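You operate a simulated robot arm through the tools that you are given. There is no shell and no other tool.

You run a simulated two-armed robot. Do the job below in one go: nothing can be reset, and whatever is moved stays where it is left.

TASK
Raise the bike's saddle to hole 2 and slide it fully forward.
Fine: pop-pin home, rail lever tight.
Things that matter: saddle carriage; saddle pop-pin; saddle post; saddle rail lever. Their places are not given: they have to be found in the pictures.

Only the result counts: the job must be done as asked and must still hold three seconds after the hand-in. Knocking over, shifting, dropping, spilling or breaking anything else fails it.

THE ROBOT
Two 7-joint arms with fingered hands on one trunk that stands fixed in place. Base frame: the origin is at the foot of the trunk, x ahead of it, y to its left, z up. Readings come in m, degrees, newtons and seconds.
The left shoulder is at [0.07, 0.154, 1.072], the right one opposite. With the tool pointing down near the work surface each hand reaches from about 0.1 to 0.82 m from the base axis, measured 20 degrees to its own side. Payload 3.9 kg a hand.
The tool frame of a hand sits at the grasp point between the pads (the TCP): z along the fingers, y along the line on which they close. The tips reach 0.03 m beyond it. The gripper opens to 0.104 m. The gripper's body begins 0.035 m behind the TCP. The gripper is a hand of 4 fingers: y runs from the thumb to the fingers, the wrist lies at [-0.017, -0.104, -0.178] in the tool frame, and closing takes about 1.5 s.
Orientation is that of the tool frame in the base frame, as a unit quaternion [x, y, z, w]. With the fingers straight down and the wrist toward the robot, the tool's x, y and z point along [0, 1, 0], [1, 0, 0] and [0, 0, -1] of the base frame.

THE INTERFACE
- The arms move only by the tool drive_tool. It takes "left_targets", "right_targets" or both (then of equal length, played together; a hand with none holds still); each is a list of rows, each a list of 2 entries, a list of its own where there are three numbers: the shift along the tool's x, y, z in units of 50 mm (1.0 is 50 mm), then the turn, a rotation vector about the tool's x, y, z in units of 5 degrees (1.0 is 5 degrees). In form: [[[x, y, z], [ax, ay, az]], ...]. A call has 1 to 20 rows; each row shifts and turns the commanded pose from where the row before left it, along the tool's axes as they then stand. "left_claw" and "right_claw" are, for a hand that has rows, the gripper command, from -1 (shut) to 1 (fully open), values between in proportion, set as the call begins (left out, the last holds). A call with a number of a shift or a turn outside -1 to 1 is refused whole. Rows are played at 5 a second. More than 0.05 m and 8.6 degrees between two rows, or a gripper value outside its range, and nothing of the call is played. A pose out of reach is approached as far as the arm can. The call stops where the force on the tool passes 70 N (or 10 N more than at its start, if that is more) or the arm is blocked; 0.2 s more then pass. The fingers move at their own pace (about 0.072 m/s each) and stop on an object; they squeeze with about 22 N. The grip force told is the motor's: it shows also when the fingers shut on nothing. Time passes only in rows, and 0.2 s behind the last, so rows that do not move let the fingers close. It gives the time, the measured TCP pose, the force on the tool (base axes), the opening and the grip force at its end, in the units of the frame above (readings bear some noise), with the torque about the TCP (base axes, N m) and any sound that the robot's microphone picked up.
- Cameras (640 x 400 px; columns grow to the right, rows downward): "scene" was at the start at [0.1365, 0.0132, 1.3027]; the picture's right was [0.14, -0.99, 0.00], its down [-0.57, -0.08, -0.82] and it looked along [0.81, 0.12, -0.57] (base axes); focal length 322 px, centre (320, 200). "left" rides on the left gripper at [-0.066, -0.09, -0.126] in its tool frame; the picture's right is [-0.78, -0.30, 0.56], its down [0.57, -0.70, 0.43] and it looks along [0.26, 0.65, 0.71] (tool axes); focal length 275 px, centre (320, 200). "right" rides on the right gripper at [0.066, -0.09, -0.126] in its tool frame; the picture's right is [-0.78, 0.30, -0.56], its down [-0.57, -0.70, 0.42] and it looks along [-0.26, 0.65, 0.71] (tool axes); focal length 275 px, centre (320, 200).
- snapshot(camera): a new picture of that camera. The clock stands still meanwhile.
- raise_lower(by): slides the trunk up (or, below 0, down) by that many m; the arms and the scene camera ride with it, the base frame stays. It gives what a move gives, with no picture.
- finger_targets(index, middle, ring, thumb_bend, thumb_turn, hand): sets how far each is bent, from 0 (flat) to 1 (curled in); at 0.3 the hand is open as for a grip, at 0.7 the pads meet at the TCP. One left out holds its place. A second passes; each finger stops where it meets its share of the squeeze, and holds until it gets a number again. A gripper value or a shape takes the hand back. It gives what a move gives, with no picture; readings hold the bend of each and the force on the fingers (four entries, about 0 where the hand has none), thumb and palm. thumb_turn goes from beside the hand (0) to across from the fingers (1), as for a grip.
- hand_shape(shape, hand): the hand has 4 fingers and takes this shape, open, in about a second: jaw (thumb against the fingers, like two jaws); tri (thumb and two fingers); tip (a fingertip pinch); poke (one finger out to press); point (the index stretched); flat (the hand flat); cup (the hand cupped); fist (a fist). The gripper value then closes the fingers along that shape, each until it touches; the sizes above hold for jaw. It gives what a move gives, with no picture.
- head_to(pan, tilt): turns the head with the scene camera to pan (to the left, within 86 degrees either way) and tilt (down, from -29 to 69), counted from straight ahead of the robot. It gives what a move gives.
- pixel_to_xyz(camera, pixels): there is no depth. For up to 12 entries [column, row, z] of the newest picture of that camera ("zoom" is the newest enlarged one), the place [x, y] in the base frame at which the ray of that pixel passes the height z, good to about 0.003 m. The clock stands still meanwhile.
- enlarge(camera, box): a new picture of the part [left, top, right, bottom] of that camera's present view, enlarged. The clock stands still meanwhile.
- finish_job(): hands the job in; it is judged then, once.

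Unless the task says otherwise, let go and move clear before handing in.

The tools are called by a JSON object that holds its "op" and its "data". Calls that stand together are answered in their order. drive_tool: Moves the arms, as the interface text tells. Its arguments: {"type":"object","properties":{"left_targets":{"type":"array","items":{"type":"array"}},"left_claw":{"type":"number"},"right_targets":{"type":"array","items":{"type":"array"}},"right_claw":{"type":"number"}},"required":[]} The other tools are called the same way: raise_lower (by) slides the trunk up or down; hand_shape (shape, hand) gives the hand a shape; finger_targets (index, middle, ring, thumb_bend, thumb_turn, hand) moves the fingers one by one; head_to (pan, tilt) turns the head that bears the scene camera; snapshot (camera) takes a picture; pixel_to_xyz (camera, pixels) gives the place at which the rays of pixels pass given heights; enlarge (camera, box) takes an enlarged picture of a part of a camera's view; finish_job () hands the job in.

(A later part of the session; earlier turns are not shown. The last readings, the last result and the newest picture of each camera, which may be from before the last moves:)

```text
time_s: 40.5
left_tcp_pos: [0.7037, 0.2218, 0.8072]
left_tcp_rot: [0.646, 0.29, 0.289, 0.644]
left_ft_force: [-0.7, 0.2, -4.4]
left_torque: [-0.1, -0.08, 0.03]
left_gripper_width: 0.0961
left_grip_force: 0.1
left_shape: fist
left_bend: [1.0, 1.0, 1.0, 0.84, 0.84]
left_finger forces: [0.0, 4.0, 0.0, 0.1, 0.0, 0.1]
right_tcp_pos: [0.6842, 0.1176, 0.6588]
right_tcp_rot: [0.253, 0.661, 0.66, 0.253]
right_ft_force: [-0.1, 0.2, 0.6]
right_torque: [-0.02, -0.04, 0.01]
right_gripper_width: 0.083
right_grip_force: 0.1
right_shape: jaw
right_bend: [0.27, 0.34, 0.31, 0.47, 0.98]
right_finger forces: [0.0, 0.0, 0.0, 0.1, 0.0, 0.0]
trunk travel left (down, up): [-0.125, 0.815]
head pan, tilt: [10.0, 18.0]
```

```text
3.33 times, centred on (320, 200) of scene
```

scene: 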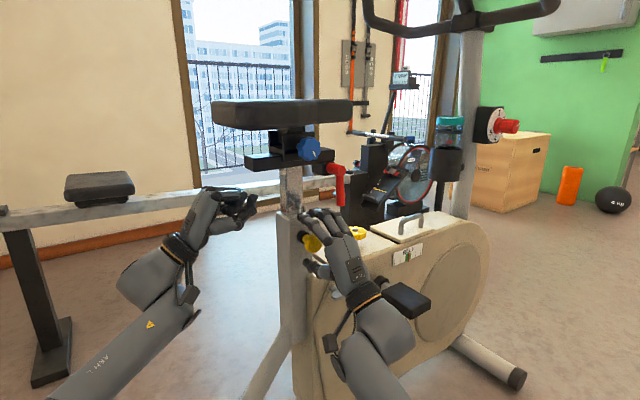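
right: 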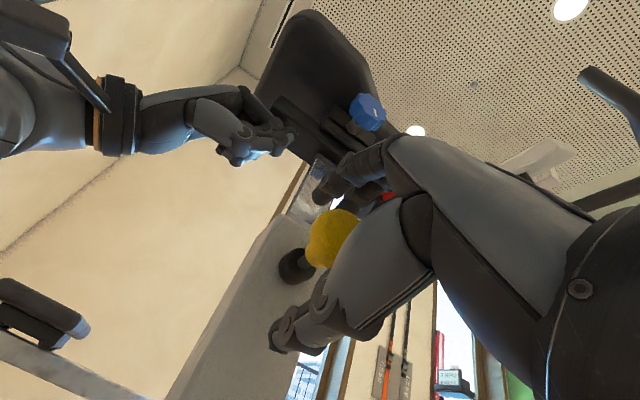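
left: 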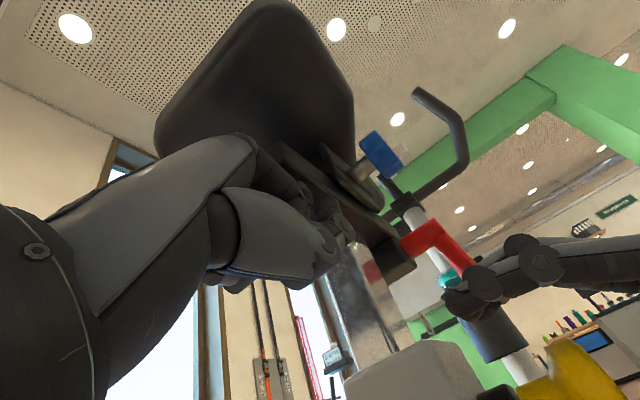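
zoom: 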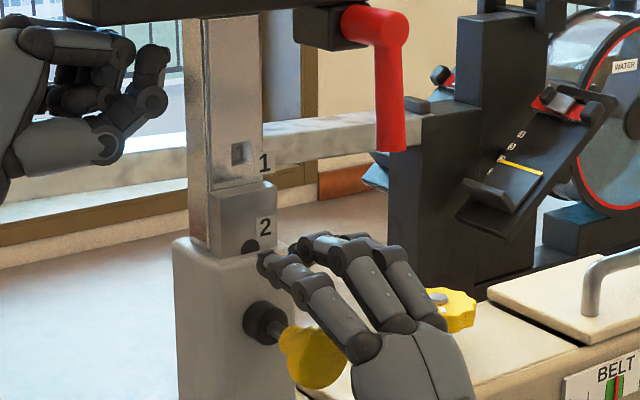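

No click yet; the dark hole at (250,247) is just coming over the rim. I'll continue in 1 mm steps.

{"op": "drive_tool", "data": {"left_targets": [[[0, 0.02, 0], [0, 0, 0]], [[0, 0.0, 0], [0, 0, 0]]]}}

{"op": "drive_tool", "data": {"left_targets": [[[0, 0.02, 0], [0, 0, 0]], [[0, 0.0, 0], [0, 0, 0]]]}}

{"op": "drive_tool", "data": {"left_targets": [[[0, 0.02, 0], [0, 0, 0]], [[0, 0.0, 0], [0, 0, 0]]]}}

{"op": "enlarge", "data": {"camera": "scene", "box": [240, 140, 400, 260]}}

```text
time_s: 41.0
left_tcp_pos: [0.7018, 0.2215, 0.8082]
left_tcp_rot: [0.645, 0.291, 0.29, 0.644]
left_ft_force: [0.1, 0.7, -3.8]
left_torque: [-0.09, -0.09, -0.02]
left_gripper_width: 0.0961
left_grip_force: 0.1
left_shape: fist
left_bend: [1.0, 1.0, 1.0, 0.84, 0.84]
left_finger forces: [0.1, 3.8, 0.0, 0.0, 0.0, 0.0]
right_tcp_pos: [0.6841, 0.1187, 0.6584]
right_tcp_rot: [0.252, 0.661, 0.66, 0.251]
right_ft_force: [0.3, 0.1, -0.1]
right_torque: [-0.02, -0.01, -0.03]
right_gripper_width: 0.0829
right_grip_force: 0.1
right_shape: jaw
right_bend: [0.27, 0.34, 0.31, 0.47, 0.98]
right_finger forces: [0.0, 0.0, 0.0, 0.1, 0.1, 0.1]
trunk travel left (down, up): [-0.125, 0.815]
head pan, tilt: [10.0, 18.0]
```

```text
time_s: 41.6
left_tcp_pos: [0.7024, 0.2207, 0.8087]
left_tcp_rot: [0.646, 0.291, 0.289, 0.644]
left_ft_force: [0.7, 0.5, -4.5]
left_torque: [-0.11, -0.03, -0.02]
left_gripper_width: 0.0958
left_grip_force: 0.1
left_shape: fist
left_bend: [1.0, 1.0, 1.0, 0.84, 0.84]
left_finger forces: [0.0, 3.8, 0.1, 0.0, 0.0, 0.1]
right_tcp_pos: [0.6845, 0.1183, 0.6589]
right_tcp_rot: [0.253, 0.661, 0.66, 0.253]
right_ft_force: [-0.3, 0.0, 0.0]
right_torque: [0.0, 0.0, 0.02]
right_gripper_width: 0.083
right_grip_force: 0.0
right_shape: jaw
right_bend: [0.27, 0.34, 0.31, 0.47, 0.98]
right_finger forces: [0.1, 0.0, 0.0, 0.1, 0.0, 0.1]
trunk travel left (down, up): [-0.125, 0.815]
head pan, tilt: [10.0, 18.0]
```

```text
time_s: 42.2
left_tcp_pos: [0.7036, 0.221, 0.81]
left_tcp_rot: [0.646, 0.291, 0.289, 0.644]
left_ft_force: [0.2, -0.1, -3.0]
left_torque: [-0.08, -0.07, -0.03]
left_gripper_width: 0.096
left_grip_force: 0.0
left_shape: fist
left_bend: [1.0, 1.0, 1.0, 0.84, 0.84]
left_finger forces: [0.0, 3.4, 0.0, 0.0, 0.0, 0.0]
right_tcp_pos: [0.6836, 0.1181, 0.6592]
right_tcp_rot: [0.252, 0.662, 0.659, 0.252]
right_ft_force: [0.0, 0.7, -0.1]
right_torque: [0.01, -0.02, -0.01]
right_gripper_width: 0.083
right_grip_force: 0.0
right_shape: jaw
right_bend: [0.27, 0.34, 0.31, 0.47, 0.98]
right_finger forces: [0.0, 0.0, 0.0, 0.1, 0.1, 0.0]
trunk travel left (down, up): [-0.125, 0.815]
head pan, tilt: [10.0, 18.0]
```

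```text
3.33 times, centred on (320, 200) of scene
```

zoom: 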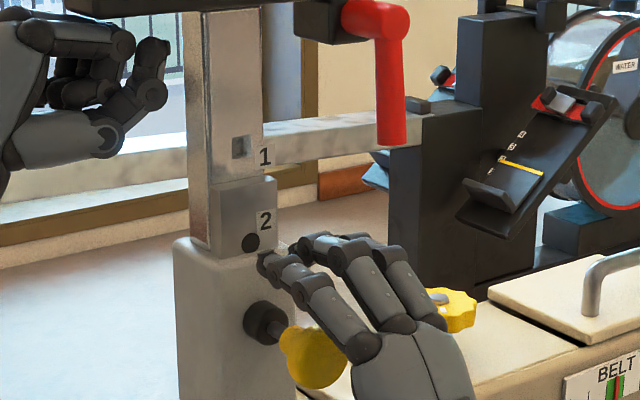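

The hole that held the pin is now fully visible at (250,240), and tag "2" at (265,221) is about where tag "1" started, so hole 2 is close. I'll raise a few more millimetres in tiny steps.

{"op": "drive_tool", "data": {"left_targets": [[[0, 0.02, 0], [0, 0, 0]], [[0, 0.0, 0], [0, 0, 0]]]}}

{"op": "drive_tool", "data": {"left_targets": [[[0, 0.02, 0], [0, 0, 0]], [[0, 0.0, 0], [0, 0, 0]]]}}

{"op": "enlarge", "data": {"camera": "scene", "box": [240, 140, 400, 260]}}

{"op": "snapshot", "data": {"camera": "right"}}

```text
time_s: 42.9
left_tcp_pos: [0.7038, 0.2219, 0.811]
left_tcp_rot: [0.645, 0.29, 0.29, 0.645]
left_ft_force: [-2.0, 1.6, -4.1]
left_torque: [-0.11, -0.11, 0.06]
left_gripper_width: 0.0962
left_grip_force: 0.0
left_shape: fist
left_bend: [1.0, 1.0, 1.0, 0.84, 0.84]
left_finger forces: [0.0, 3.9, 0.1, 0.1, 0.0, 0.1]
right_tcp_pos: [0.6844, 0.1173, 0.6576]
right_tcp_rot: [0.251, 0.662, 0.66, 0.252]
right_ft_force: [-0.1, -0.6, -0.2]
right_torque: [-0.01, -0.04, -0.01]
right_gripper_width: 0.083
right_grip_force: 0.0
right_shape: jaw
right_bend: [0.27, 0.34, 0.31, 0.47, 0.98]
right_finger forces: [0.0, 0.1, 0.0, 0.1, 0.0, 0.0]
trunk travel left (down, up): [-0.125, 0.815]
head pan, tilt: [10.0, 18.0]
```

```text
time_s: 43.5
left_tcp_pos: [0.7019, 0.2211, 0.8134]
left_tcp_rot: [0.646, 0.291, 0.289, 0.644]
left_ft_force: [-1.4, 1.3, -4.1]
left_torque: [-0.13, -0.11, 0.03]
left_gripper_width: 0.0962
left_grip_force: 0.0
left_shape: fist
left_bend: [1.0, 1.0, 1.0, 0.84, 0.84]
left_finger forces: [0.1, 4.3, 0.0, 0.0, 0.0, 0.0]
right_tcp_pos: [0.6848, 0.1176, 0.6589]
right_tcp_rot: [0.252, 0.661, 0.66, 0.253]
right_ft_force: [0.4, 0.3, -0.2]
right_torque: [0.0, -0.04, -0.01]
right_gripper_width: 0.083
right_grip_force: 0.1
right_shape: jaw
right_bend: [0.27, 0.34, 0.31, 0.47, 0.98]
right_finger forces: [0.0, 0.0, 0.0, 0.0, 0.0, 0.0]
trunk travel left (down, up): [-0.125, 0.815]
head pan, tilt: [10.0, 18.0]
```

```text
3.33 times, centred on (320, 200) of scene
```

zoom: 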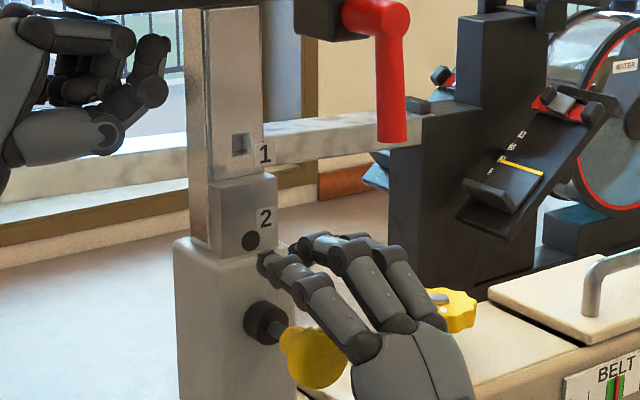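

```text
taken
```

right: 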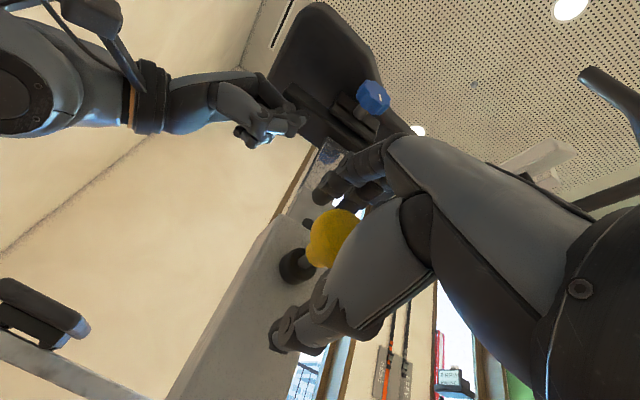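

No click so far, and tag "2" is now about 4 mm above where tag "1" originally sat, so I may have passed the hole with the pin not springing in. I'll lower the left fist 5 mm and see whether the post follows.

{"op": "drive_tool", "data": {"left_targets": [[[0, -0.05, 0], [0, 0, 0]], [[0, -0.05, 0], [0, 0, 0]], [[0, 0, 0], [0, 0, 0]]]}}

{"op": "enlarge", "data": {"camera": "scene", "box": [240, 140, 400, 260]}}

```text
time_s: 44.2
left_tcp_pos: [0.7029, 0.2194, 0.8077]
left_tcp_rot: [0.646, 0.29, 0.289, 0.644]
left_ft_force: [-0.2, -0.2, 0.0]
left_torque: [0.0, 0.02, -0.04]
left_gripper_width: 0.0962
left_grip_force: 0.0
left_shape: fist
left_bend: [1.0, 1.0, 1.0, 0.84, 0.84]
left_finger forces: [0.1, 0.1, 0.0, 0.0, 0.1, 0.0]
right_tcp_pos: [0.6847, 0.1174, 0.6592]
right_tcp_rot: [0.252, 0.661, 0.66, 0.252]
right_ft_force: [0.5, -0.6, -0.3]
right_torque: [0.01, -0.01, 0.02]
right_gripper_width: 0.083
right_grip_force: 0.1
right_shape: jaw
right_bend: [0.27, 0.34, 0.31, 0.47, 0.98]
right_finger forces: [0.0, 0.0, 0.1, 0.0, 0.0, 0.0]
trunk travel left (down, up): [-0.125, 0.815]
head pan, tilt: [10.0, 18.0]
```

```text
3.33 times, centred on (320, 200) of scene
```

zoom: 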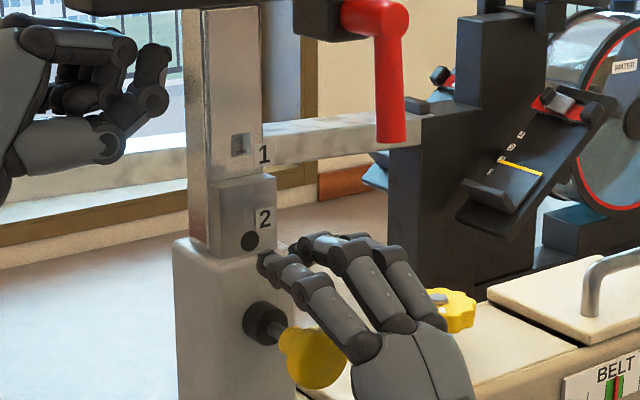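

The post stays up on its own friction. Now I'll re-grip the knob with the right hand and gently press inward to learn whether the pin is really resting on the post surface.

{"op": "drive_tool", "data": {"right_targets": [[[0, 0, 0], [0, 0, 0]], [[0, 0, 0], [0, 0, 0]], [[0, 0, 0], [0, 0, 0]], [[0, 0, 0], [0, 0, 0]], [[0, 0, 0], [0, 0, 0]], [[0, 0, 0], [0, 0, 0]], [[0, 0, 0], [0, 0, 0]]], "right_claw": -1}}

{"op": "drive_tool", "data": {"right_targets": [[[0, 0, 0.05], [0, 0, 0]], [[0, 0, 0.05], [0, 0, 0]]]}}

{"op": "enlarge", "data": {"camera": "scene", "box": [240, 140, 400, 260]}}

```text
time_s: 45.9
left_tcp_pos: [0.7038, 0.2203, 0.8071]
left_tcp_rot: [0.645, 0.291, 0.289, 0.644]
left_ft_force: [1.1, -0.7, 0.7]
left_torque: [0.02, -0.02, -0.01]
left_gripper_width: 0.0961
left_grip_force: 0.0
left_shape: fist
left_bend: [1.0, 1.0, 1.0, 0.84, 0.84]
left_finger forces: [0.1, 0.0, 0.0, 0.1, 0.0, 0.0]
right_tcp_pos: [0.6848, 0.118, 0.6583]
right_tcp_rot: [0.253, 0.662, 0.659, 0.252]
right_ft_force: [6.6, 9.7, -0.7]
right_torque: [0.01, -0.01, 0.06]
right_gripper_width: 0.0137
right_grip_force: 21.9
right_shape: jaw
right_bend: [0.73, 0.69, 0.7, 0.77, 1.0]
right_finger forces: [12.9, 4.7, 0.0, 0.1, 19.2, 0.0]
trunk travel left (down, up): [-0.125, 0.815]
head pan, tilt: [10.0, 18.0]
```

```text
time_s: 46.5
left_tcp_pos: [0.7042, 0.2203, 0.8062]
left_tcp_rot: [0.646, 0.29, 0.289, 0.644]
left_ft_force: [-1.2, -0.7, 0.3]
left_torque: [0.05, 0.01, 0.0]
left_gripper_width: 0.096
left_grip_force: 0.1
left_shape: fist
left_bend: [1.0, 1.0, 1.0, 0.84, 0.84]
left_finger forces: [0.0, 0.0, 0.0, 0.0, 0.1, 0.1]
right_tcp_pos: [0.6863, 0.1216, 0.6582]
right_tcp_rot: [0.253, 0.661, 0.66, 0.253]
right_ft_force: [-4.6, 0.2, -6.8]
right_torque: [-0.03, -0.01, 0.06]
right_gripper_width: 0.0142
right_grip_force: 22.4
right_shape: jaw
right_bend: [0.73, 0.71, 0.7, 0.77, 1.0]
right_finger forces: [10.1, 3.3, 0.0, 0.0, 18.4, 0.1]
trunk travel left (down, up): [-0.125, 0.815]
head pan, tilt: [10.0, 18.0]
```

```text
3.33 times, centred on (320, 200) of scene
```

zoom: 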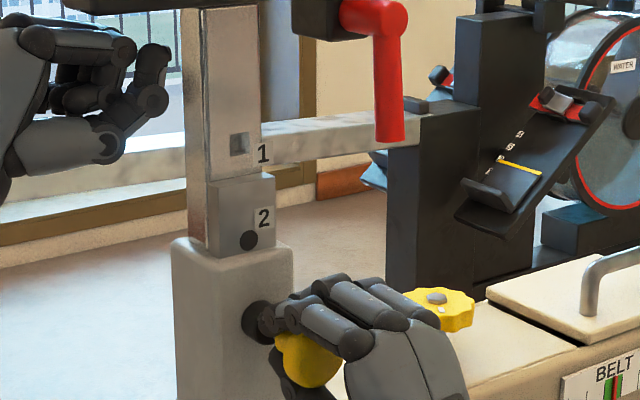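

The fingers now hold the thin shaft behind the yellow stem. I'll press in a bit more and watch the force.

{"op": "drive_tool", "data": {"right_targets": [[[0, 0, 0.05], [0, 0, 0]], [[0, 0, 0.05], [0, 0, 0]], [[0, 0, 0], [0, 0, 0]]]}}

{"op": "enlarge", "data": {"camera": "scene", "box": [280, 200, 360, 260]}}

{"op": "enlarge", "data": {"camera": "right", "box": [240, 160, 400, 320]}}

```text
time_s: 47.2
left_tcp_pos: [0.7039, 0.2193, 0.8079]
left_tcp_rot: [0.646, 0.29, 0.289, 0.644]
left_ft_force: [0.5, 0.3, 0.4]
left_torque: [0.01, -0.01, 0.03]
left_gripper_width: 0.0961
left_grip_force: 0.2
left_shape: fist
left_bend: [1.0, 1.0, 1.0, 0.84, 0.84]
left_finger forces: [0.0, 0.0, 0.1, 0.0, 0.0, 0.1]
right_tcp_pos: [0.6904, 0.1242, 0.6588]
right_tcp_rot: [0.253, 0.66, 0.66, 0.253]
right_ft_force: [-10.6, -5.7, -10.0]
right_torque: [-0.01, -0.03, 0.06]
right_gripper_width: 0.015
right_grip_force: 22.6
right_shape: jaw
right_bend: [0.73, 0.71, 0.7, 0.77, 1.0]
right_finger forces: [12.8, 9.9, 0.1, 0.1, 20.2, 0.1]
trunk travel left (down, up): [-0.125, 0.815]
head pan, tilt: [10.0, 18.0]
```

```text
6.67 times, centred on (320, 230) of scene
```

zoom: 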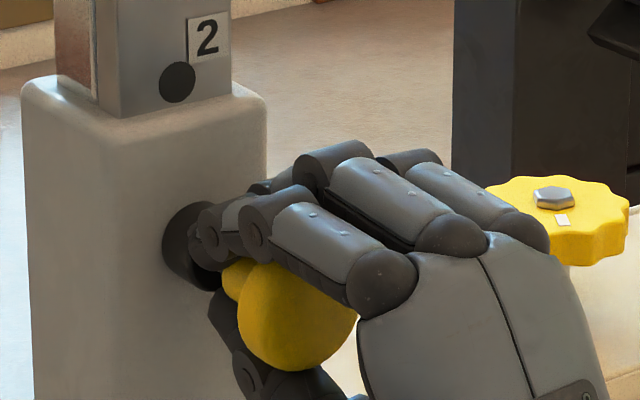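

```text
2.50 times, centred on (320, 240) of right
```

zoom: 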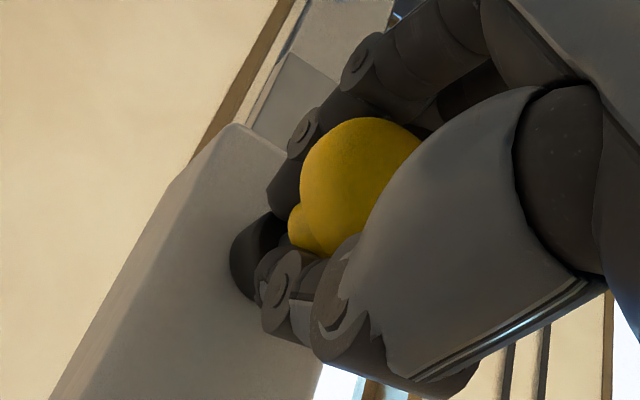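

The fingertips are jammed between stem and collar, so that push only loads the collar, not the pin. I'll open the right hand, back out 14 mm so it grips the yellow stem again, and withdraw the left fist to switch to a rail grip that can move the post both ways.

{"op": "drive_tool", "data": {"right_targets": [[[0, 0, -0.1], [0, 0, 0]], [[0, 0, 0], [0, 0, 0]], [[0, 0, 0], [0, 0, 0]], [[0, 0, 0], [0, 0, 0]], [[0, 0, -0.2], [0, 0, 0]]], "right_claw": 0.4, "left_targets": [[[0, -0.2, 0], [0, 0, 0]], [[0, -0.2, 0], [0, 0, 0]], [[0, 0, -0.8], [0, 0, 0]], [[0, 0, -0.8], [0, 0, 0]], [[0, 0, -0.8], [0, 0, 0]]]}}

{"op": "snapshot", "data": {"camera": "scene"}}

{"op": "enlarge", "data": {"camera": "scene", "box": [280, 200, 360, 260]}}

```text
time_s: 48.5
left_tcp_pos: [0.6117, 0.3026, 0.7868]
left_tcp_rot: [0.646, 0.29, 0.29, 0.644]
left_ft_force: [0.0, 0.5, -0.1]
left_torque: [-0.01, -0.02, 0.04]
left_gripper_width: 0.096
left_grip_force: 0.0
left_shape: fist
left_bend: [1.0, 1.0, 1.0, 0.84, 0.84]
left_finger forces: [0.1, 0.0, 0.0, 0.0, 0.0, 0.0]
right_tcp_pos: [0.6783, 0.1145, 0.6593]
right_tcp_rot: [0.251, 0.661, 0.661, 0.252]
right_ft_force: [0.3, -1.0, -0.4]
right_torque: [0.01, -0.02, 0.01]
right_gripper_width: 0.0728
right_grip_force: 0.1
right_shape: jaw
right_bend: [0.27, 0.37, 0.34, 0.57, 0.99]
right_finger forces: [0.0, 0.1, 0.1, 0.0, 0.1, 0.0]
trunk travel left (down, up): [-0.125, 0.815]
head pan, tilt: [10.0, 18.0]
```

```text
taken
```

scene: 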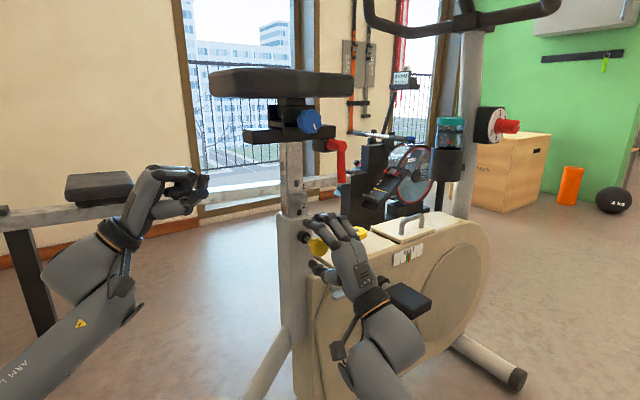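

```text
6.67 times, centred on (320, 230) of scene
```

zoom: 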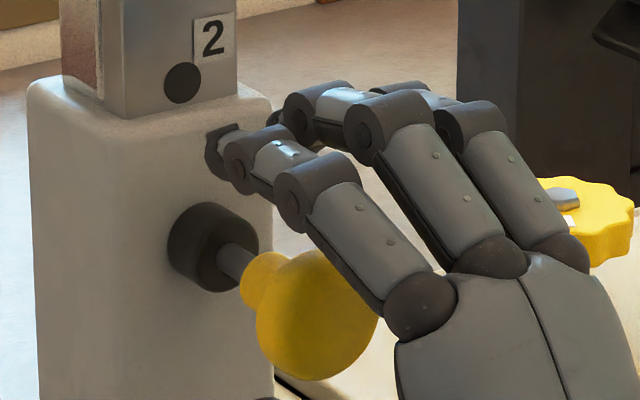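

Now the exposed shaft between the collar (215,245) and the yellow stem is clear. I'll close on the stem and test a gentle inward push there, and change the left hand to a jaw with a narrow opening for the rail.

{"op": "drive_tool", "data": {"right_targets": [[[0, 0, 0.02], [0, 0, 0]], [[0, 0, 0], [0, 0, 0]], [[0, 0, 0], [0, 0, 0]], [[0, 0, 0], [0, 0, 0]], [[0, 0, 0], [0, 0, 0]], [[0, 0, 0], [0, 0, 0]], [[0, 0, 0], [0, 0, 0]]], "right_claw": -1}}

{"op": "drive_tool", "data": {"right_targets": [[[0, 0, 0.05], [0, 0, 0]], [[0, 0, 0], [0, 0, 0]]]}}

{"op": "enlarge", "data": {"camera": "scene", "box": [280, 200, 360, 260]}}

```text
time_s: 50.0
left_tcp_pos: [0.6121, 0.3029, 0.7863]
left_tcp_rot: [0.645, 0.292, 0.29, 0.644]
left_ft_force: [1.0, -0.4, 0.0]
left_torque: [0.0, 0.01, -0.01]
left_gripper_width: 0.096
left_grip_force: 0.2
left_shape: fist
left_bend: [1.0, 1.0, 1.0, 0.84, 0.84]
left_finger forces: [0.0, 0.0, 0.1, 0.0, 0.0, 0.0]
right_tcp_pos: [0.6813, 0.1156, 0.6581]
right_tcp_rot: [0.252, 0.661, 0.66, 0.252]
right_ft_force: [3.1, 3.9, -3.2]
right_torque: [0.07, -0.04, -0.02]
right_gripper_width: 0.0182
right_grip_force: 22.5
right_shape: jaw
right_bend: [0.73, 0.64, 0.68, 0.77, 1.0]
right_finger forces: [10.6, 5.0, 0.1, 0.0, 18.6, 0.0]
trunk travel left (down, up): [-0.125, 0.815]
head pan, tilt: [10.0, 18.0]
```

```text
time_s: 50.6
left_tcp_pos: [0.6106, 0.3019, 0.7863]
left_tcp_rot: [0.646, 0.291, 0.289, 0.644]
left_ft_force: [0.2, 0.1, -0.1]
left_torque: [-0.02, 0.03, 0.01]
left_gripper_width: 0.0959
left_grip_force: 0.1
left_shape: fist
left_bend: [1.0, 1.0, 1.0, 0.84, 0.84]
left_finger forces: [0.0, 0.0, 0.0, 0.0, 0.0, 0.0]
right_tcp_pos: [0.6809, 0.1174, 0.659]
right_tcp_rot: [0.253, 0.661, 0.66, 0.252]
right_ft_force: [-3.1, 0.6, -5.7]
right_torque: [0.0, -0.06, 0.04]
right_gripper_width: 0.0184
right_grip_force: 22.4
right_shape: jaw
right_bend: [0.73, 0.72, 0.68, 0.77, 1.0]
right_finger forces: [10.9, 4.3, 0.0, 0.0, 20.9, 0.0]
trunk travel left (down, up): [-0.125, 0.815]
head pan, tilt: [10.0, 18.0]
```

```text
6.67 times, centred on (320, 230) of scene
```

zoom: 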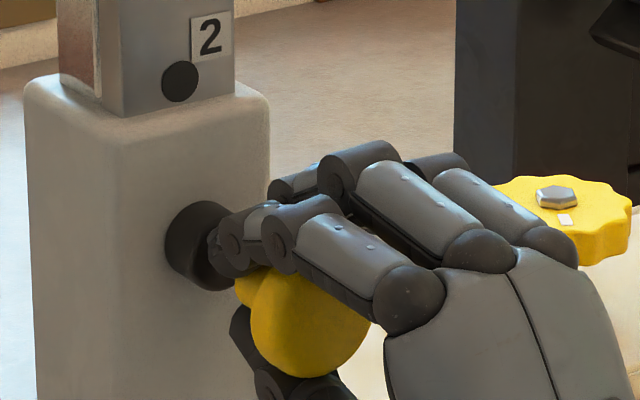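

{"op": "drive_tool", "data": {"right_targets": [[[0, 0, 0.06], [0, 0, 0]], [[0, 0, 0], [0, 0, 0]]]}}

{"op": "drive_tool", "data": {"right_targets": [[[0, 0, 0.06], [0, 0, 0]], [[0, 0, 0], [0, 0, 0]]]}}

{"op": "enlarge", "data": {"camera": "scene", "box": [280, 200, 360, 260]}}

```text
time_s: 51.2
left_tcp_pos: [0.6121, 0.3004, 0.7865]
left_tcp_rot: [0.646, 0.291, 0.29, 0.644]
left_ft_force: [-0.6, 0.2, 0.7]
left_torque: [-0.02, 0.04, -0.01]
left_gripper_width: 0.0961
left_grip_force: 0.1
left_shape: fist
left_bend: [1.0, 1.0, 1.0, 0.84, 0.84]
left_finger forces: [0.1, 0.1, 0.1, 0.0, 0.1, 0.0]
right_tcp_pos: [0.6844, 0.1193, 0.6587]
right_tcp_rot: [0.254, 0.66, 0.66, 0.253]
right_ft_force: [-2.0, 0.0, -6.6]
right_torque: [-0.01, 0.0, 0.01]
right_gripper_width: 0.0184
right_grip_force: 22.1
right_shape: jaw
right_bend: [0.73, 0.72, 0.68, 0.77, 1.0]
right_finger forces: [10.5, 4.4, 0.0, 0.0, 21.0, 0.1]
trunk travel left (down, up): [-0.125, 0.815]
head pan, tilt: [10.0, 18.0]
```

```text
time_s: 51.9
left_tcp_pos: [0.612, 0.302, 0.7857]
left_tcp_rot: [0.645, 0.291, 0.29, 0.644]
left_ft_force: [0.0, -0.1, -0.6]
left_torque: [0.02, 0.02, 0.01]
left_gripper_width: 0.0959
left_grip_force: 0.2
left_shape: fist
left_bend: [1.0, 1.0, 1.0, 0.84, 0.84]
left_finger forces: [0.0, 0.0, 0.0, 0.0, 0.1, 0.1]
right_tcp_pos: [0.6866, 0.1225, 0.6583]
right_tcp_rot: [0.253, 0.662, 0.659, 0.252]
right_ft_force: [4.7, 2.0, -5.0]
right_torque: [0.04, -0.01, -0.05]
right_gripper_width: 0.0184
right_grip_force: 22.0
right_shape: jaw
right_bend: [0.73, 0.64, 0.68, 0.77, 1.0]
right_finger forces: [9.9, 5.5, 0.0, 0.0, 20.3, 0.0]
trunk travel left (down, up): [-0.125, 0.815]
head pan, tilt: [10.0, 18.0]
```

```text
6.67 times, centred on (320, 230) of scene
```

zoom: 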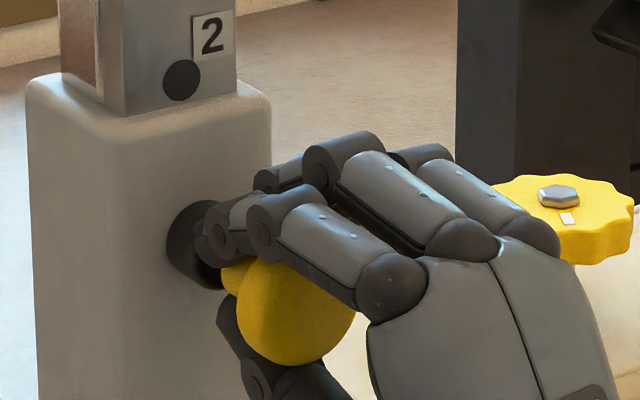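

The knob now moves inward with the hand (to about (295,310), roughly 5 mm from home), and the spring is pulling it in, so it had been catching further out. I'll ease it in a little more to feel where the post surface stops it.

{"op": "drive_tool", "data": {"right_targets": [[[0, 0, 0.06], [0, 0, 0]], [[0, 0, 0], [0, 0, 0]]]}}

{"op": "drive_tool", "data": {"right_targets": [[[0, 0, 0.06], [0, 0, 0]], [[0, 0, 0], [0, 0, 0]]]}}

{"op": "enlarge", "data": {"camera": "scene", "box": [280, 200, 360, 260]}}

```text
time_s: 52.5
left_tcp_pos: [0.6116, 0.3005, 0.7847]
left_tcp_rot: [0.646, 0.29, 0.289, 0.644]
left_ft_force: [0.5, -0.6, 0.4]
left_torque: [0.02, 0.01, -0.03]
left_gripper_width: 0.096
left_grip_force: 0.1
left_shape: fist
left_bend: [1.0, 1.0, 1.0, 0.84, 0.84]
left_finger forces: [0.1, 0.1, 0.1, 0.1, 0.0, 0.1]
right_tcp_pos: [0.6902, 0.1229, 0.6594]
right_tcp_rot: [0.253, 0.661, 0.66, 0.251]
right_ft_force: [-9.4, -5.0, -10.2]
right_torque: [-0.05, 0.05, 0.04]
right_gripper_width: 0.0189
right_grip_force: 22.4
right_shape: jaw
right_bend: [0.73, 0.72, 0.68, 0.77, 1.0]
right_finger forces: [9.8, 4.1, 0.0, 0.1, 23.5, 0.1]
trunk travel left (down, up): [-0.125, 0.815]
head pan, tilt: [10.0, 18.0]
```

```text
time_s: 53.0
left_tcp_pos: [0.6117, 0.2997, 0.7871]
left_tcp_rot: [0.646, 0.291, 0.291, 0.643]
left_ft_force: [0.0, -1.1, 0.9]
left_torque: [-0.01, 0.03, -0.02]
left_gripper_width: 0.096
left_grip_force: 0.0
left_shape: fist
left_bend: [1.0, 1.0, 1.0, 0.84, 0.84]
left_finger forces: [0.0, 0.0, 0.0, 0.0, 0.0, 0.0]
right_tcp_pos: [0.6895, 0.1247, 0.6593]
right_tcp_rot: [0.252, 0.66, 0.661, 0.252]
right_ft_force: [-22.1, -15.1, -12.0]
right_torque: [-0.03, 0.01, 0.11]
right_gripper_width: 0.0205
right_grip_force: 22.0
right_shape: jaw
right_bend: [0.74, 0.73, 0.68, 0.77, 1.0]
right_finger forces: [14.5, 6.7, 0.0, 0.0, 23.5, 0.0]
trunk travel left (down, up): [-0.125, 0.815]
head pan, tilt: [10.0, 18.0]
```

```text
6.67 times, centred on (320, 230) of scene
```

zoom: 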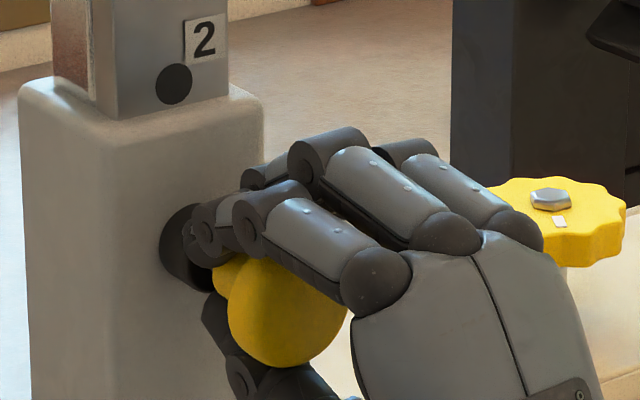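

The push is now blocked at 26 N with the pin still about 6 mm out, so it is resting on the post. I'll back off the push, release the knob, and measure the hole, tag and pin heights to find how far the post is from alignment.

{"op": "drive_tool", "data": {"right_targets": [[[0, 0, -0.15], [0, 0, 0]], [[0, 0, 0], [0, 0, 0]], [[0, 0, 0], [0, 0, 0]], [[0, 0, 0], [0, 0, 0]], [[0, 0, -0.2], [0, 0, 0]], [[0, 0, 0], [0, 0, 0]]], "right_claw": 0.7}}

{"op": "snapshot", "data": {"camera": "scene"}}

{"op": "enlarge", "data": {"camera": "scene", "box": [270, 180, 350, 260]}}

{"op": "snapshot", "data": {"camera": "right"}}

```text
time_s: 54.5
left_tcp_pos: [0.6125, 0.3006, 0.7869]
left_tcp_rot: [0.645, 0.291, 0.29, 0.644]
left_ft_force: [-0.1, 0.2, -0.2]
left_torque: [0.04, 0.02, 0.0]
left_gripper_width: 0.0959
left_grip_force: 0.0
left_shape: fist
left_bend: [1.0, 1.0, 1.0, 0.84, 0.84]
left_finger forces: [0.0, 0.0, 0.0, 0.0, 0.0, 0.0]
right_tcp_pos: [0.6786, 0.1139, 0.66]
right_tcp_rot: [0.252, 0.661, 0.661, 0.252]
right_ft_force: [0.3, 0.0, 0.6]
right_torque: [0.02, 0.0, 0.01]
right_gripper_width: 0.0885
right_grip_force: 0.1
right_shape: jaw
right_bend: [0.28, 0.33, 0.31, 0.41, 0.98]
right_finger forces: [0.1, 0.1, 0.0, 0.1, 0.1, 0.0]
trunk travel left (down, up): [-0.125, 0.815]
head pan, tilt: [10.0, 18.0]
```

```text
taken
```

scene: 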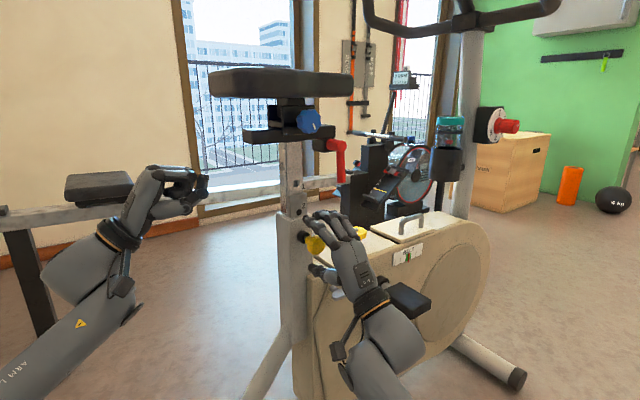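

```text
5.00 times, centred on (310, 220) of scene
```

zoom: 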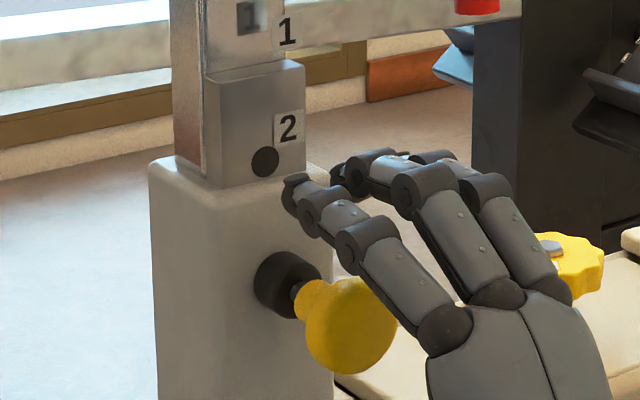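

```text
taken
```

right: 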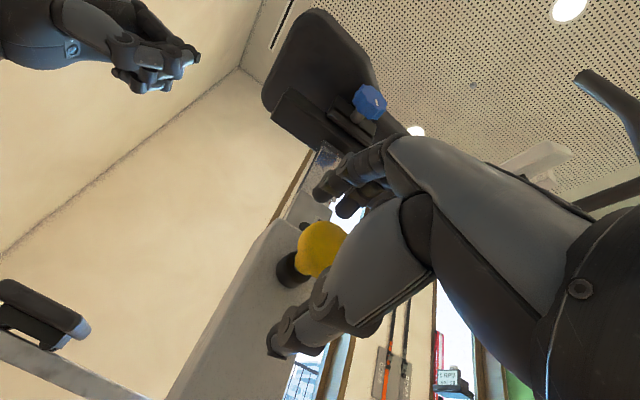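

The knob now rests at about 7 mm out, and it stays wherever it's left: the pin is friction-held and must be pushed home by hand once hole 2 is aligned. To move the post up and down finely I'll prepare the left hand as a narrow jaw to grip the rail from behind.

{"op": "hand_shape", "data": {"hand": "left", "shape": "jaw"}}

{"op": "drive_tool", "data": {"left_targets": [[[0, 0, -0.4], [0, 0, 0]], [[0, 0, 0], [0, 0, 0]], [[0, 0, 0], [0, 0, 0]], [[0, 0.7, 0], [0, 0, 0]], [[0, 0.7, 0], [0, 0, 0]]], "left_claw": 0.2}}

{"op": "snapshot", "data": {"camera": "scene"}}

{"op": "enlarge", "data": {"camera": "scene", "box": [130, 50, 370, 200]}}

{"op": "snapshot", "data": {"camera": "left"}}

```text
time_s: 55.4
left_tcp_pos: [0.6106, 0.3022, 0.7859]
left_tcp_rot: [0.646, 0.291, 0.29, 0.644]
left_ft_force: [0.6, 0.0, 0.3]
left_torque: [0.03, -0.02, -0.01]
left_gripper_width: 0.1035
left_grip_force: 0.1
left_shape: jaw
left_bend: [0.3, 0.3, 0.3, 0.3, 0.97]
left_finger forces: [0.1, 0.0, 0.1, 0.0, 0.0, 0.0]
right_tcp_pos: [0.6777, 0.1131, 0.6584]
right_tcp_rot: [0.252, 0.661, 0.66, 0.252]
right_ft_force: [-0.5, 0.2, 0.2]
right_torque: [-0.02, -0.01, -0.01]
right_gripper_width: 0.0883
right_grip_force: 0.0
right_shape: jaw
right_bend: [0.28, 0.33, 0.31, 0.41, 0.98]
right_finger forces: [0.0, 0.0, 0.1, 0.0, 0.0, 0.0]
trunk travel left (down, up): [-0.125, 0.815]
head pan, tilt: [10.0, 18.0]
```

```text
time_s: 56.5
left_tcp_pos: [0.5964, 0.3126, 0.8566]
left_tcp_rot: [0.646, 0.291, 0.289, 0.644]
left_ft_force: [0.0, 0.2, 0.2]
left_torque: [0.0, -0.01, -0.06]
left_gripper_width: 0.0628
left_grip_force: 0.0
left_shape: jaw
left_bend: [0.73, 0.4, 0.37, 0.63, 0.99]
left_finger forces: [0.0, 0.0, 0.0, 0.0, 0.0, 0.0]
right_tcp_pos: [0.679, 0.1131, 0.6592]
right_tcp_rot: [0.253, 0.66, 0.661, 0.252]
right_ft_force: [0.5, -0.8, 0.4]
right_torque: [-0.01, 0.0, 0.0]
right_gripper_width: 0.0882
right_grip_force: 0.1
right_shape: jaw
right_bend: [0.28, 0.33, 0.31, 0.41, 0.98]
right_finger forces: [0.0, 0.0, 0.0, 0.0, 0.1, 0.0]
trunk travel left (down, up): [-0.125, 0.815]
head pan, tilt: [10.0, 18.0]
```

```text
taken
```

scene: 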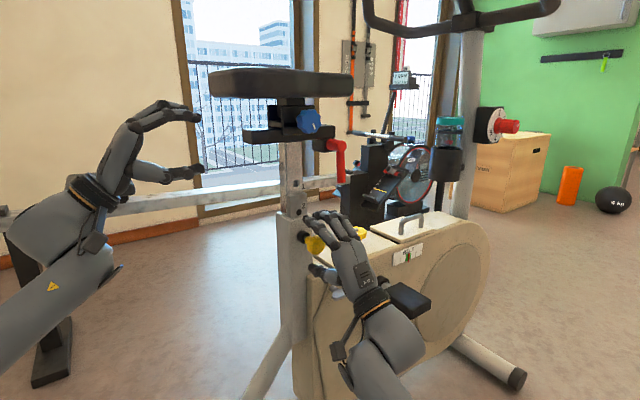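

```text
2.67 times, centred on (250, 125) of scene
```

zoom: 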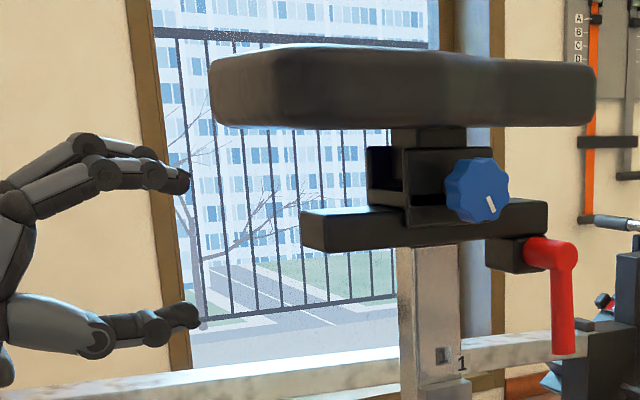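

```text
taken
```

left: 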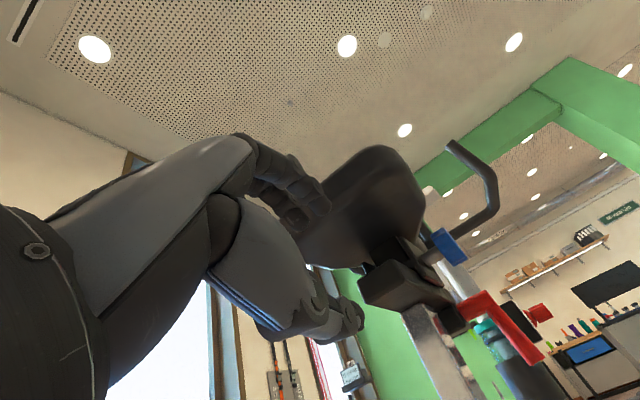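

The open left hand is level with the rail: fingertips at zoom (180,180), thumb (190,310), rail end (310,230), saddle underside at y≈128. I'll lower it a few millimetres and advance over the rail.

{"op": "drive_tool", "data": {"left_targets": [[[0, -0.13, 0], [0, 0, 0]], [[0, 0, 0.7], [0, 0, 0]], [[0, 0, 0.7], [0, 0, 0]], [[0, 0, 0.6], [0, 0, 0]]]}}

{"op": "enlarge", "data": {"camera": "scene", "box": [170, 50, 362, 180]}}

{"op": "snapshot", "data": {"camera": "left"}}

```text
time_s: 57.5
left_tcp_pos: [0.6737, 0.2458, 0.8508]
left_tcp_rot: [0.646, 0.291, 0.29, 0.643]
left_ft_force: [0.0, 0.4, -0.5]
left_torque: [0.01, -0.02, 0.01]
left_gripper_width: 0.0628
left_grip_force: 0.1
left_shape: jaw
left_bend: [0.73, 0.4, 0.37, 0.63, 0.99]
left_finger forces: [0.0, 0.0, 0.0, 0.0, 0.0, 0.0]
right_tcp_pos: [0.6789, 0.1136, 0.6592]
right_tcp_rot: [0.252, 0.661, 0.661, 0.252]
right_ft_force: [-0.5, -0.4, 0.1]
right_torque: [0.0, -0.02, -0.01]
right_gripper_width: 0.088
right_grip_force: 0.1
right_shape: jaw
right_bend: [0.28, 0.33, 0.31, 0.41, 0.98]
right_finger forces: [0.0, 0.0, 0.0, 0.0, 0.0, 0.0]
trunk travel left (down, up): [-0.125, 0.815]
head pan, tilt: [10.0, 18.0]
```

```text
3.08 times, centred on (266, 115) of scene
```

zoom: 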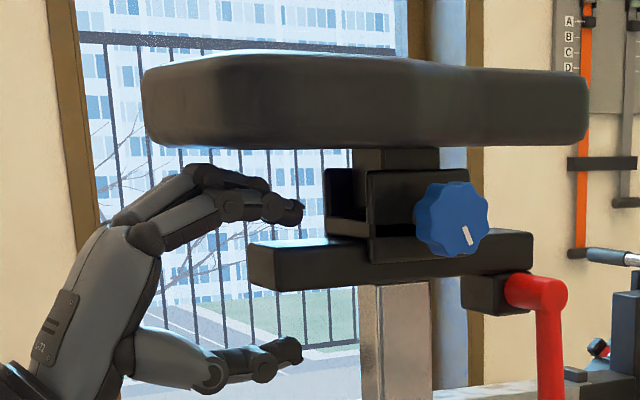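

```text
taken
```

left: 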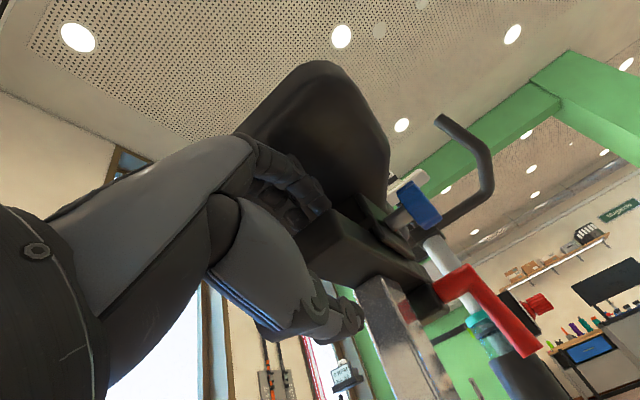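

The fingertips are between the rail and the saddle with about 1 cm to spare everywhere. I'll advance 2 cm more and close the left hand on the rail.

{"op": "drive_tool", "data": {"left_targets": [[[0, 0, 0.2], [0, 0, 0]], [[0, 0, 0.2], [0, 0, 0]]]}}

{"op": "drive_tool", "data": {"left_targets": [[[0, 0, 0], [0, 0, 0]], [[0, 0, 0], [0, 0, 0]], [[0, 0, 0], [0, 0, 0]], [[0, 0, 0], [0, 0, 0]], [[0, 0, 0], [0, 0, 0]], [[0, 0, 0], [0, 0, 0]], [[0, 0, 0], [0, 0, 0]]], "left_claw": -1}}

{"op": "enlarge", "data": {"camera": "scene", "box": [170, 50, 362, 180]}}

{"op": "enlarge", "data": {"camera": "scene", "box": [270, 180, 350, 260]}}

```text
time_s: 58.1
left_tcp_pos: [0.6873, 0.233, 0.8514]
left_tcp_rot: [0.646, 0.291, 0.29, 0.644]
left_ft_force: [0.6, 0.3, -0.2]
left_torque: [0.01, -0.02, 0.04]
left_gripper_width: 0.0626
left_grip_force: 0.0
left_shape: jaw
left_bend: [0.73, 0.4, 0.37, 0.63, 0.99]
left_finger forces: [0.1, 0.0, 0.0, 0.1, 0.0, 0.0]
right_tcp_pos: [0.6785, 0.1139, 0.6592]
right_tcp_rot: [0.252, 0.66, 0.661, 0.252]
right_ft_force: [0.1, 0.3, 0.0]
right_torque: [0.0, 0.01, 0.0]
right_gripper_width: 0.0882
right_grip_force: 0.1
right_shape: jaw
right_bend: [0.28, 0.33, 0.31, 0.41, 0.98]
right_finger forces: [0.0, 0.0, 0.0, 0.1, 0.0, 0.0]
trunk travel left (down, up): [-0.125, 0.815]
head pan, tilt: [10.0, 18.0]
```

```text
time_s: 59.8
left_tcp_pos: [0.6877, 0.2335, 0.8508]
left_tcp_rot: [0.646, 0.289, 0.288, 0.645]
left_ft_force: [0.2, -1.1, -2.6]
left_torque: [-0.02, -0.03, -0.04]
left_gripper_width: 0.0213
left_grip_force: 22.5
left_shape: jaw
left_bend: [0.74, 0.5, 0.53, 0.72, 1.0]
left_finger forces: [11.0, 6.1, 0.1, 0.0, 19.0, 0.0]
right_tcp_pos: [0.6796, 0.1136, 0.6578]
right_tcp_rot: [0.251, 0.661, 0.661, 0.251]
right_ft_force: [-0.9, -0.2, -0.3]
right_torque: [0.03, -0.04, 0.0]
right_gripper_width: 0.0881
right_grip_force: 0.0
right_shape: jaw
right_bend: [0.28, 0.33, 0.31, 0.41, 0.98]
right_finger forces: [0.1, 0.1, 0.0, 0.0, 0.0, 0.1]
trunk travel left (down, up): [-0.125, 0.815]
head pan, tilt: [10.0, 18.0]
```

```text
3.08 times, centred on (266, 115) of scene
```

zoom: 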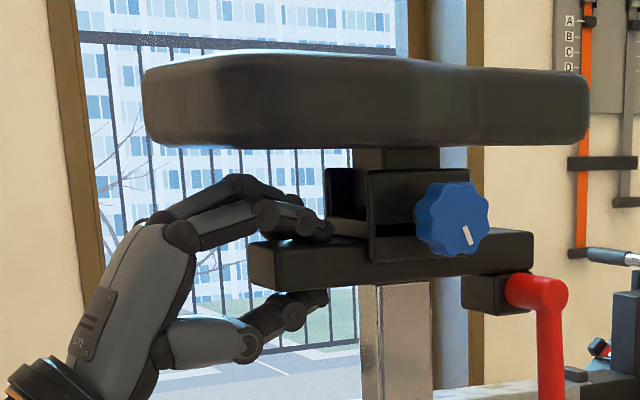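

```text
5.00 times, centred on (310, 220) of scene
```

zoom: 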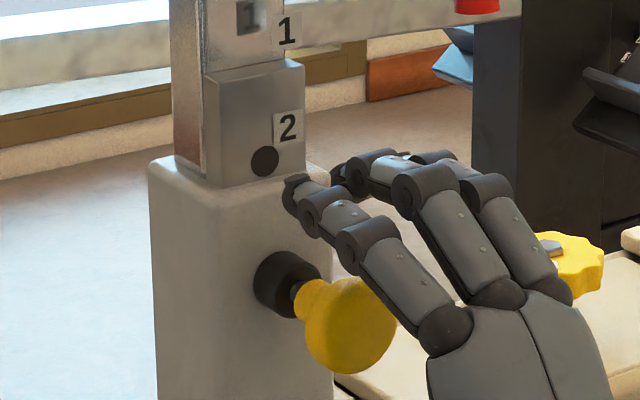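

The left hand grips the rail (21 mm, index and thumb loaded). Now I'll back the right hand off, close it, and use the closed fingertips to press on the knob's outer face.

{"op": "drive_tool", "data": {"right_targets": [[[0, 0, -0.9], [0, 0, 0]], [[0, 0, -0.9], [0, 0, 0]], [[0, 0, 0], [0, 0, 0]], [[0, 0, 0], [0, 0, 0]], [[0, 0, 0], [0, 0, 0]], [[0, 0, 0], [0, 0, 0]], [[0, 0, 0], [0, 0, 0]], [[0, 0, 0], [0, 0, 0]], [[0, 0, 0], [0, 0, 0]]], "right_claw": 0.7}}

{"op": "hand_shape", "data": {"hand": "right", "shape": "fist"}}

{"op": "snapshot", "data": {"camera": "right"}}

{"op": "enlarge", "data": {"camera": "scene", "box": [270, 170, 430, 290]}}

```text
time_s: 61.8
left_tcp_pos: [0.6878, 0.2328, 0.8508]
left_tcp_rot: [0.646, 0.291, 0.289, 0.644]
left_ft_force: [0.8, -2.4, -1.8]
left_torque: [-0.02, -0.02, -0.01]
left_gripper_width: 0.0208
left_grip_force: 21.9
left_shape: jaw
left_bend: [0.74, 0.5, 0.53, 0.72, 1.0]
left_finger forces: [11.3, 6.3, 0.0, 0.0, 19.8, 0.0]
right_tcp_pos: [0.6217, 0.0452, 0.6588]
right_tcp_rot: [0.253, 0.661, 0.66, 0.252]
right_ft_force: [-0.4, -0.3, -0.2]
right_torque: [-0.01, -0.01, 0.0]
right_gripper_width: 0.0882
right_grip_force: 0.0
right_shape: jaw
right_bend: [0.28, 0.33, 0.31, 0.41, 0.98]
right_finger forces: [0.0, 0.0, 0.0, 0.0, 0.0, 0.0]
trunk travel left (down, up): [-0.125, 0.815]
head pan, tilt: [10.0, 18.0]
```

```text
time_s: 62.6
left_tcp_pos: [0.6882, 0.2327, 0.8504]
left_tcp_rot: [0.645, 0.291, 0.29, 0.644]
left_ft_force: [0.2, -1.3, -2.5]
left_torque: [-0.02, 0.06, -0.02]
left_gripper_width: 0.0212
left_grip_force: 22.2
left_shape: jaw
left_bend: [0.74, 0.5, 0.53, 0.72, 1.0]
left_finger forces: [11.2, 6.3, 0.0, 0.1, 19.7, 0.0]
right_tcp_pos: [0.6225, 0.0451, 0.6597]
right_tcp_rot: [0.253, 0.661, 0.66, 0.253]
right_ft_force: [-0.5, -0.2, 0.4]
right_torque: [0.0, -0.01, -0.02]
right_gripper_width: 0.0
right_grip_force: 0.1
right_shape: fist
right_bend: [1.0, 1.0, 1.0, 0.84, 0.84]
right_finger forces: [0.0, 0.0, 0.0, 0.0, 0.0, 0.0]
trunk travel left (down, up): [-0.125, 0.815]
head pan, tilt: [10.0, 18.0]
```

```text
taken
```

right: 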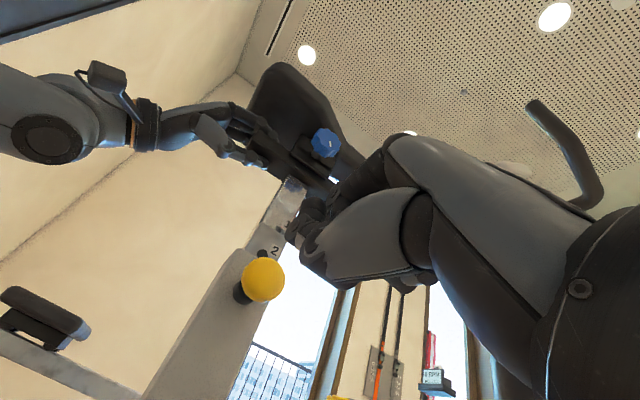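

```text
3.33 times, centred on (350, 230) of scene
```

zoom: 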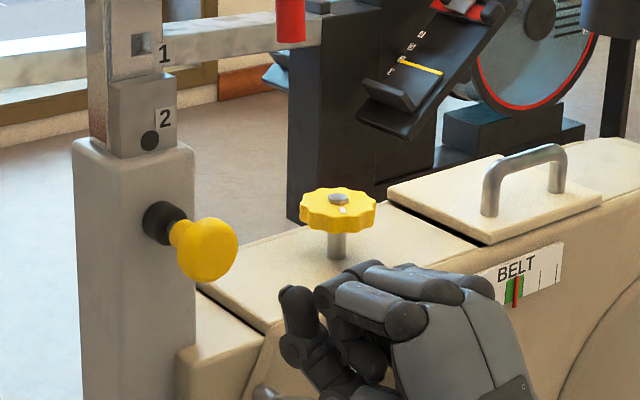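

The pin knob is clear at (205,248) with a short exposed shaft. I'll bring the fist forward until it touches the knob's face.

{"op": "drive_tool", "data": {"right_targets": [[[0, 0, 0.6], [0, 0, 0]], [[0, 0, 0.6], [0, 0, 0]]]}}

{"op": "drive_tool", "data": {"right_targets": [[[0, 0, 0.1], [0, 0, 0]], [[0, 0, 0.1], [0, 0, 0]]]}}

{"op": "enlarge", "data": {"camera": "scene", "box": [270, 180, 390, 270]}}

{"op": "snapshot", "data": {"camera": "right"}}

```text
time_s: 63.2
left_tcp_pos: [0.687, 0.2331, 0.8517]
left_tcp_rot: [0.646, 0.291, 0.29, 0.644]
left_ft_force: [0.0, -0.9, -1.1]
left_torque: [-0.04, 0.02, 0.03]
left_gripper_width: 0.0211
left_grip_force: 21.3
left_shape: jaw
left_bend: [0.74, 0.5, 0.53, 0.72, 1.0]
left_finger forces: [11.3, 6.4, 0.1, 0.1, 20.0, 0.0]
right_tcp_pos: [0.661, 0.0922, 0.6588]
right_tcp_rot: [0.253, 0.661, 0.66, 0.253]
right_ft_force: [0.1, -0.8, 0.1]
right_torque: [-0.02, 0.0, 0.02]
right_gripper_width: 0.0
right_grip_force: 0.1
right_shape: fist
right_bend: [1.0, 1.0, 1.0, 0.84, 0.84]
right_finger forces: [0.0, 0.1, 0.0, 0.0, 0.0, 0.0]
trunk travel left (down, up): [-0.125, 0.815]
head pan, tilt: [10.0, 18.0]
```

```text
time_s: 63.9
left_tcp_pos: [0.6882, 0.2336, 0.8501]
left_tcp_rot: [0.646, 0.291, 0.29, 0.644]
left_ft_force: [1.3, -1.9, -2.0]
left_torque: [0.01, 0.01, -0.02]
left_gripper_width: 0.0214
left_grip_force: 22.4
left_shape: jaw
left_bend: [0.74, 0.5, 0.53, 0.72, 1.0]
left_finger forces: [11.5, 6.5, 0.1, 0.1, 19.5, 0.0]
right_tcp_pos: [0.6667, 0.0978, 0.6588]
right_tcp_rot: [0.252, 0.66, 0.661, 0.252]
right_ft_force: [0.3, -0.2, 0.5]
right_torque: [0.01, 0.01, 0.0]
right_gripper_width: 0.0
right_grip_force: 0.1
right_shape: fist
right_bend: [1.0, 1.0, 1.0, 0.84, 0.84]
right_finger forces: [0.0, 0.0, 0.1, 0.0, 0.0, 0.0]
trunk travel left (down, up): [-0.125, 0.815]
head pan, tilt: [10.0, 18.0]
```

```text
4.44 times, centred on (330, 225) of scene
```

zoom: 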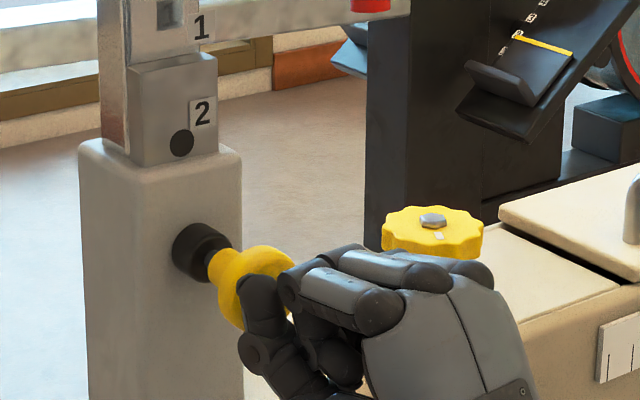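

```text
taken
```

right: 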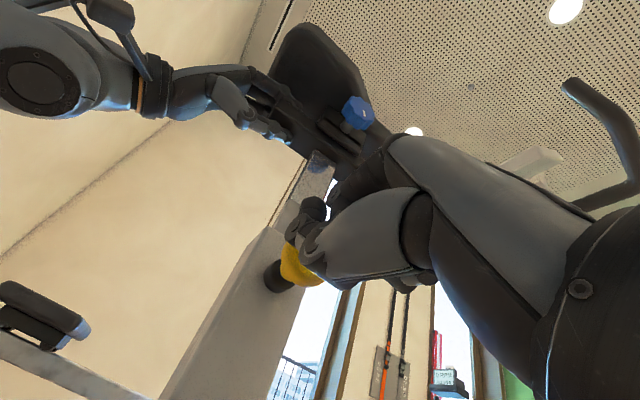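

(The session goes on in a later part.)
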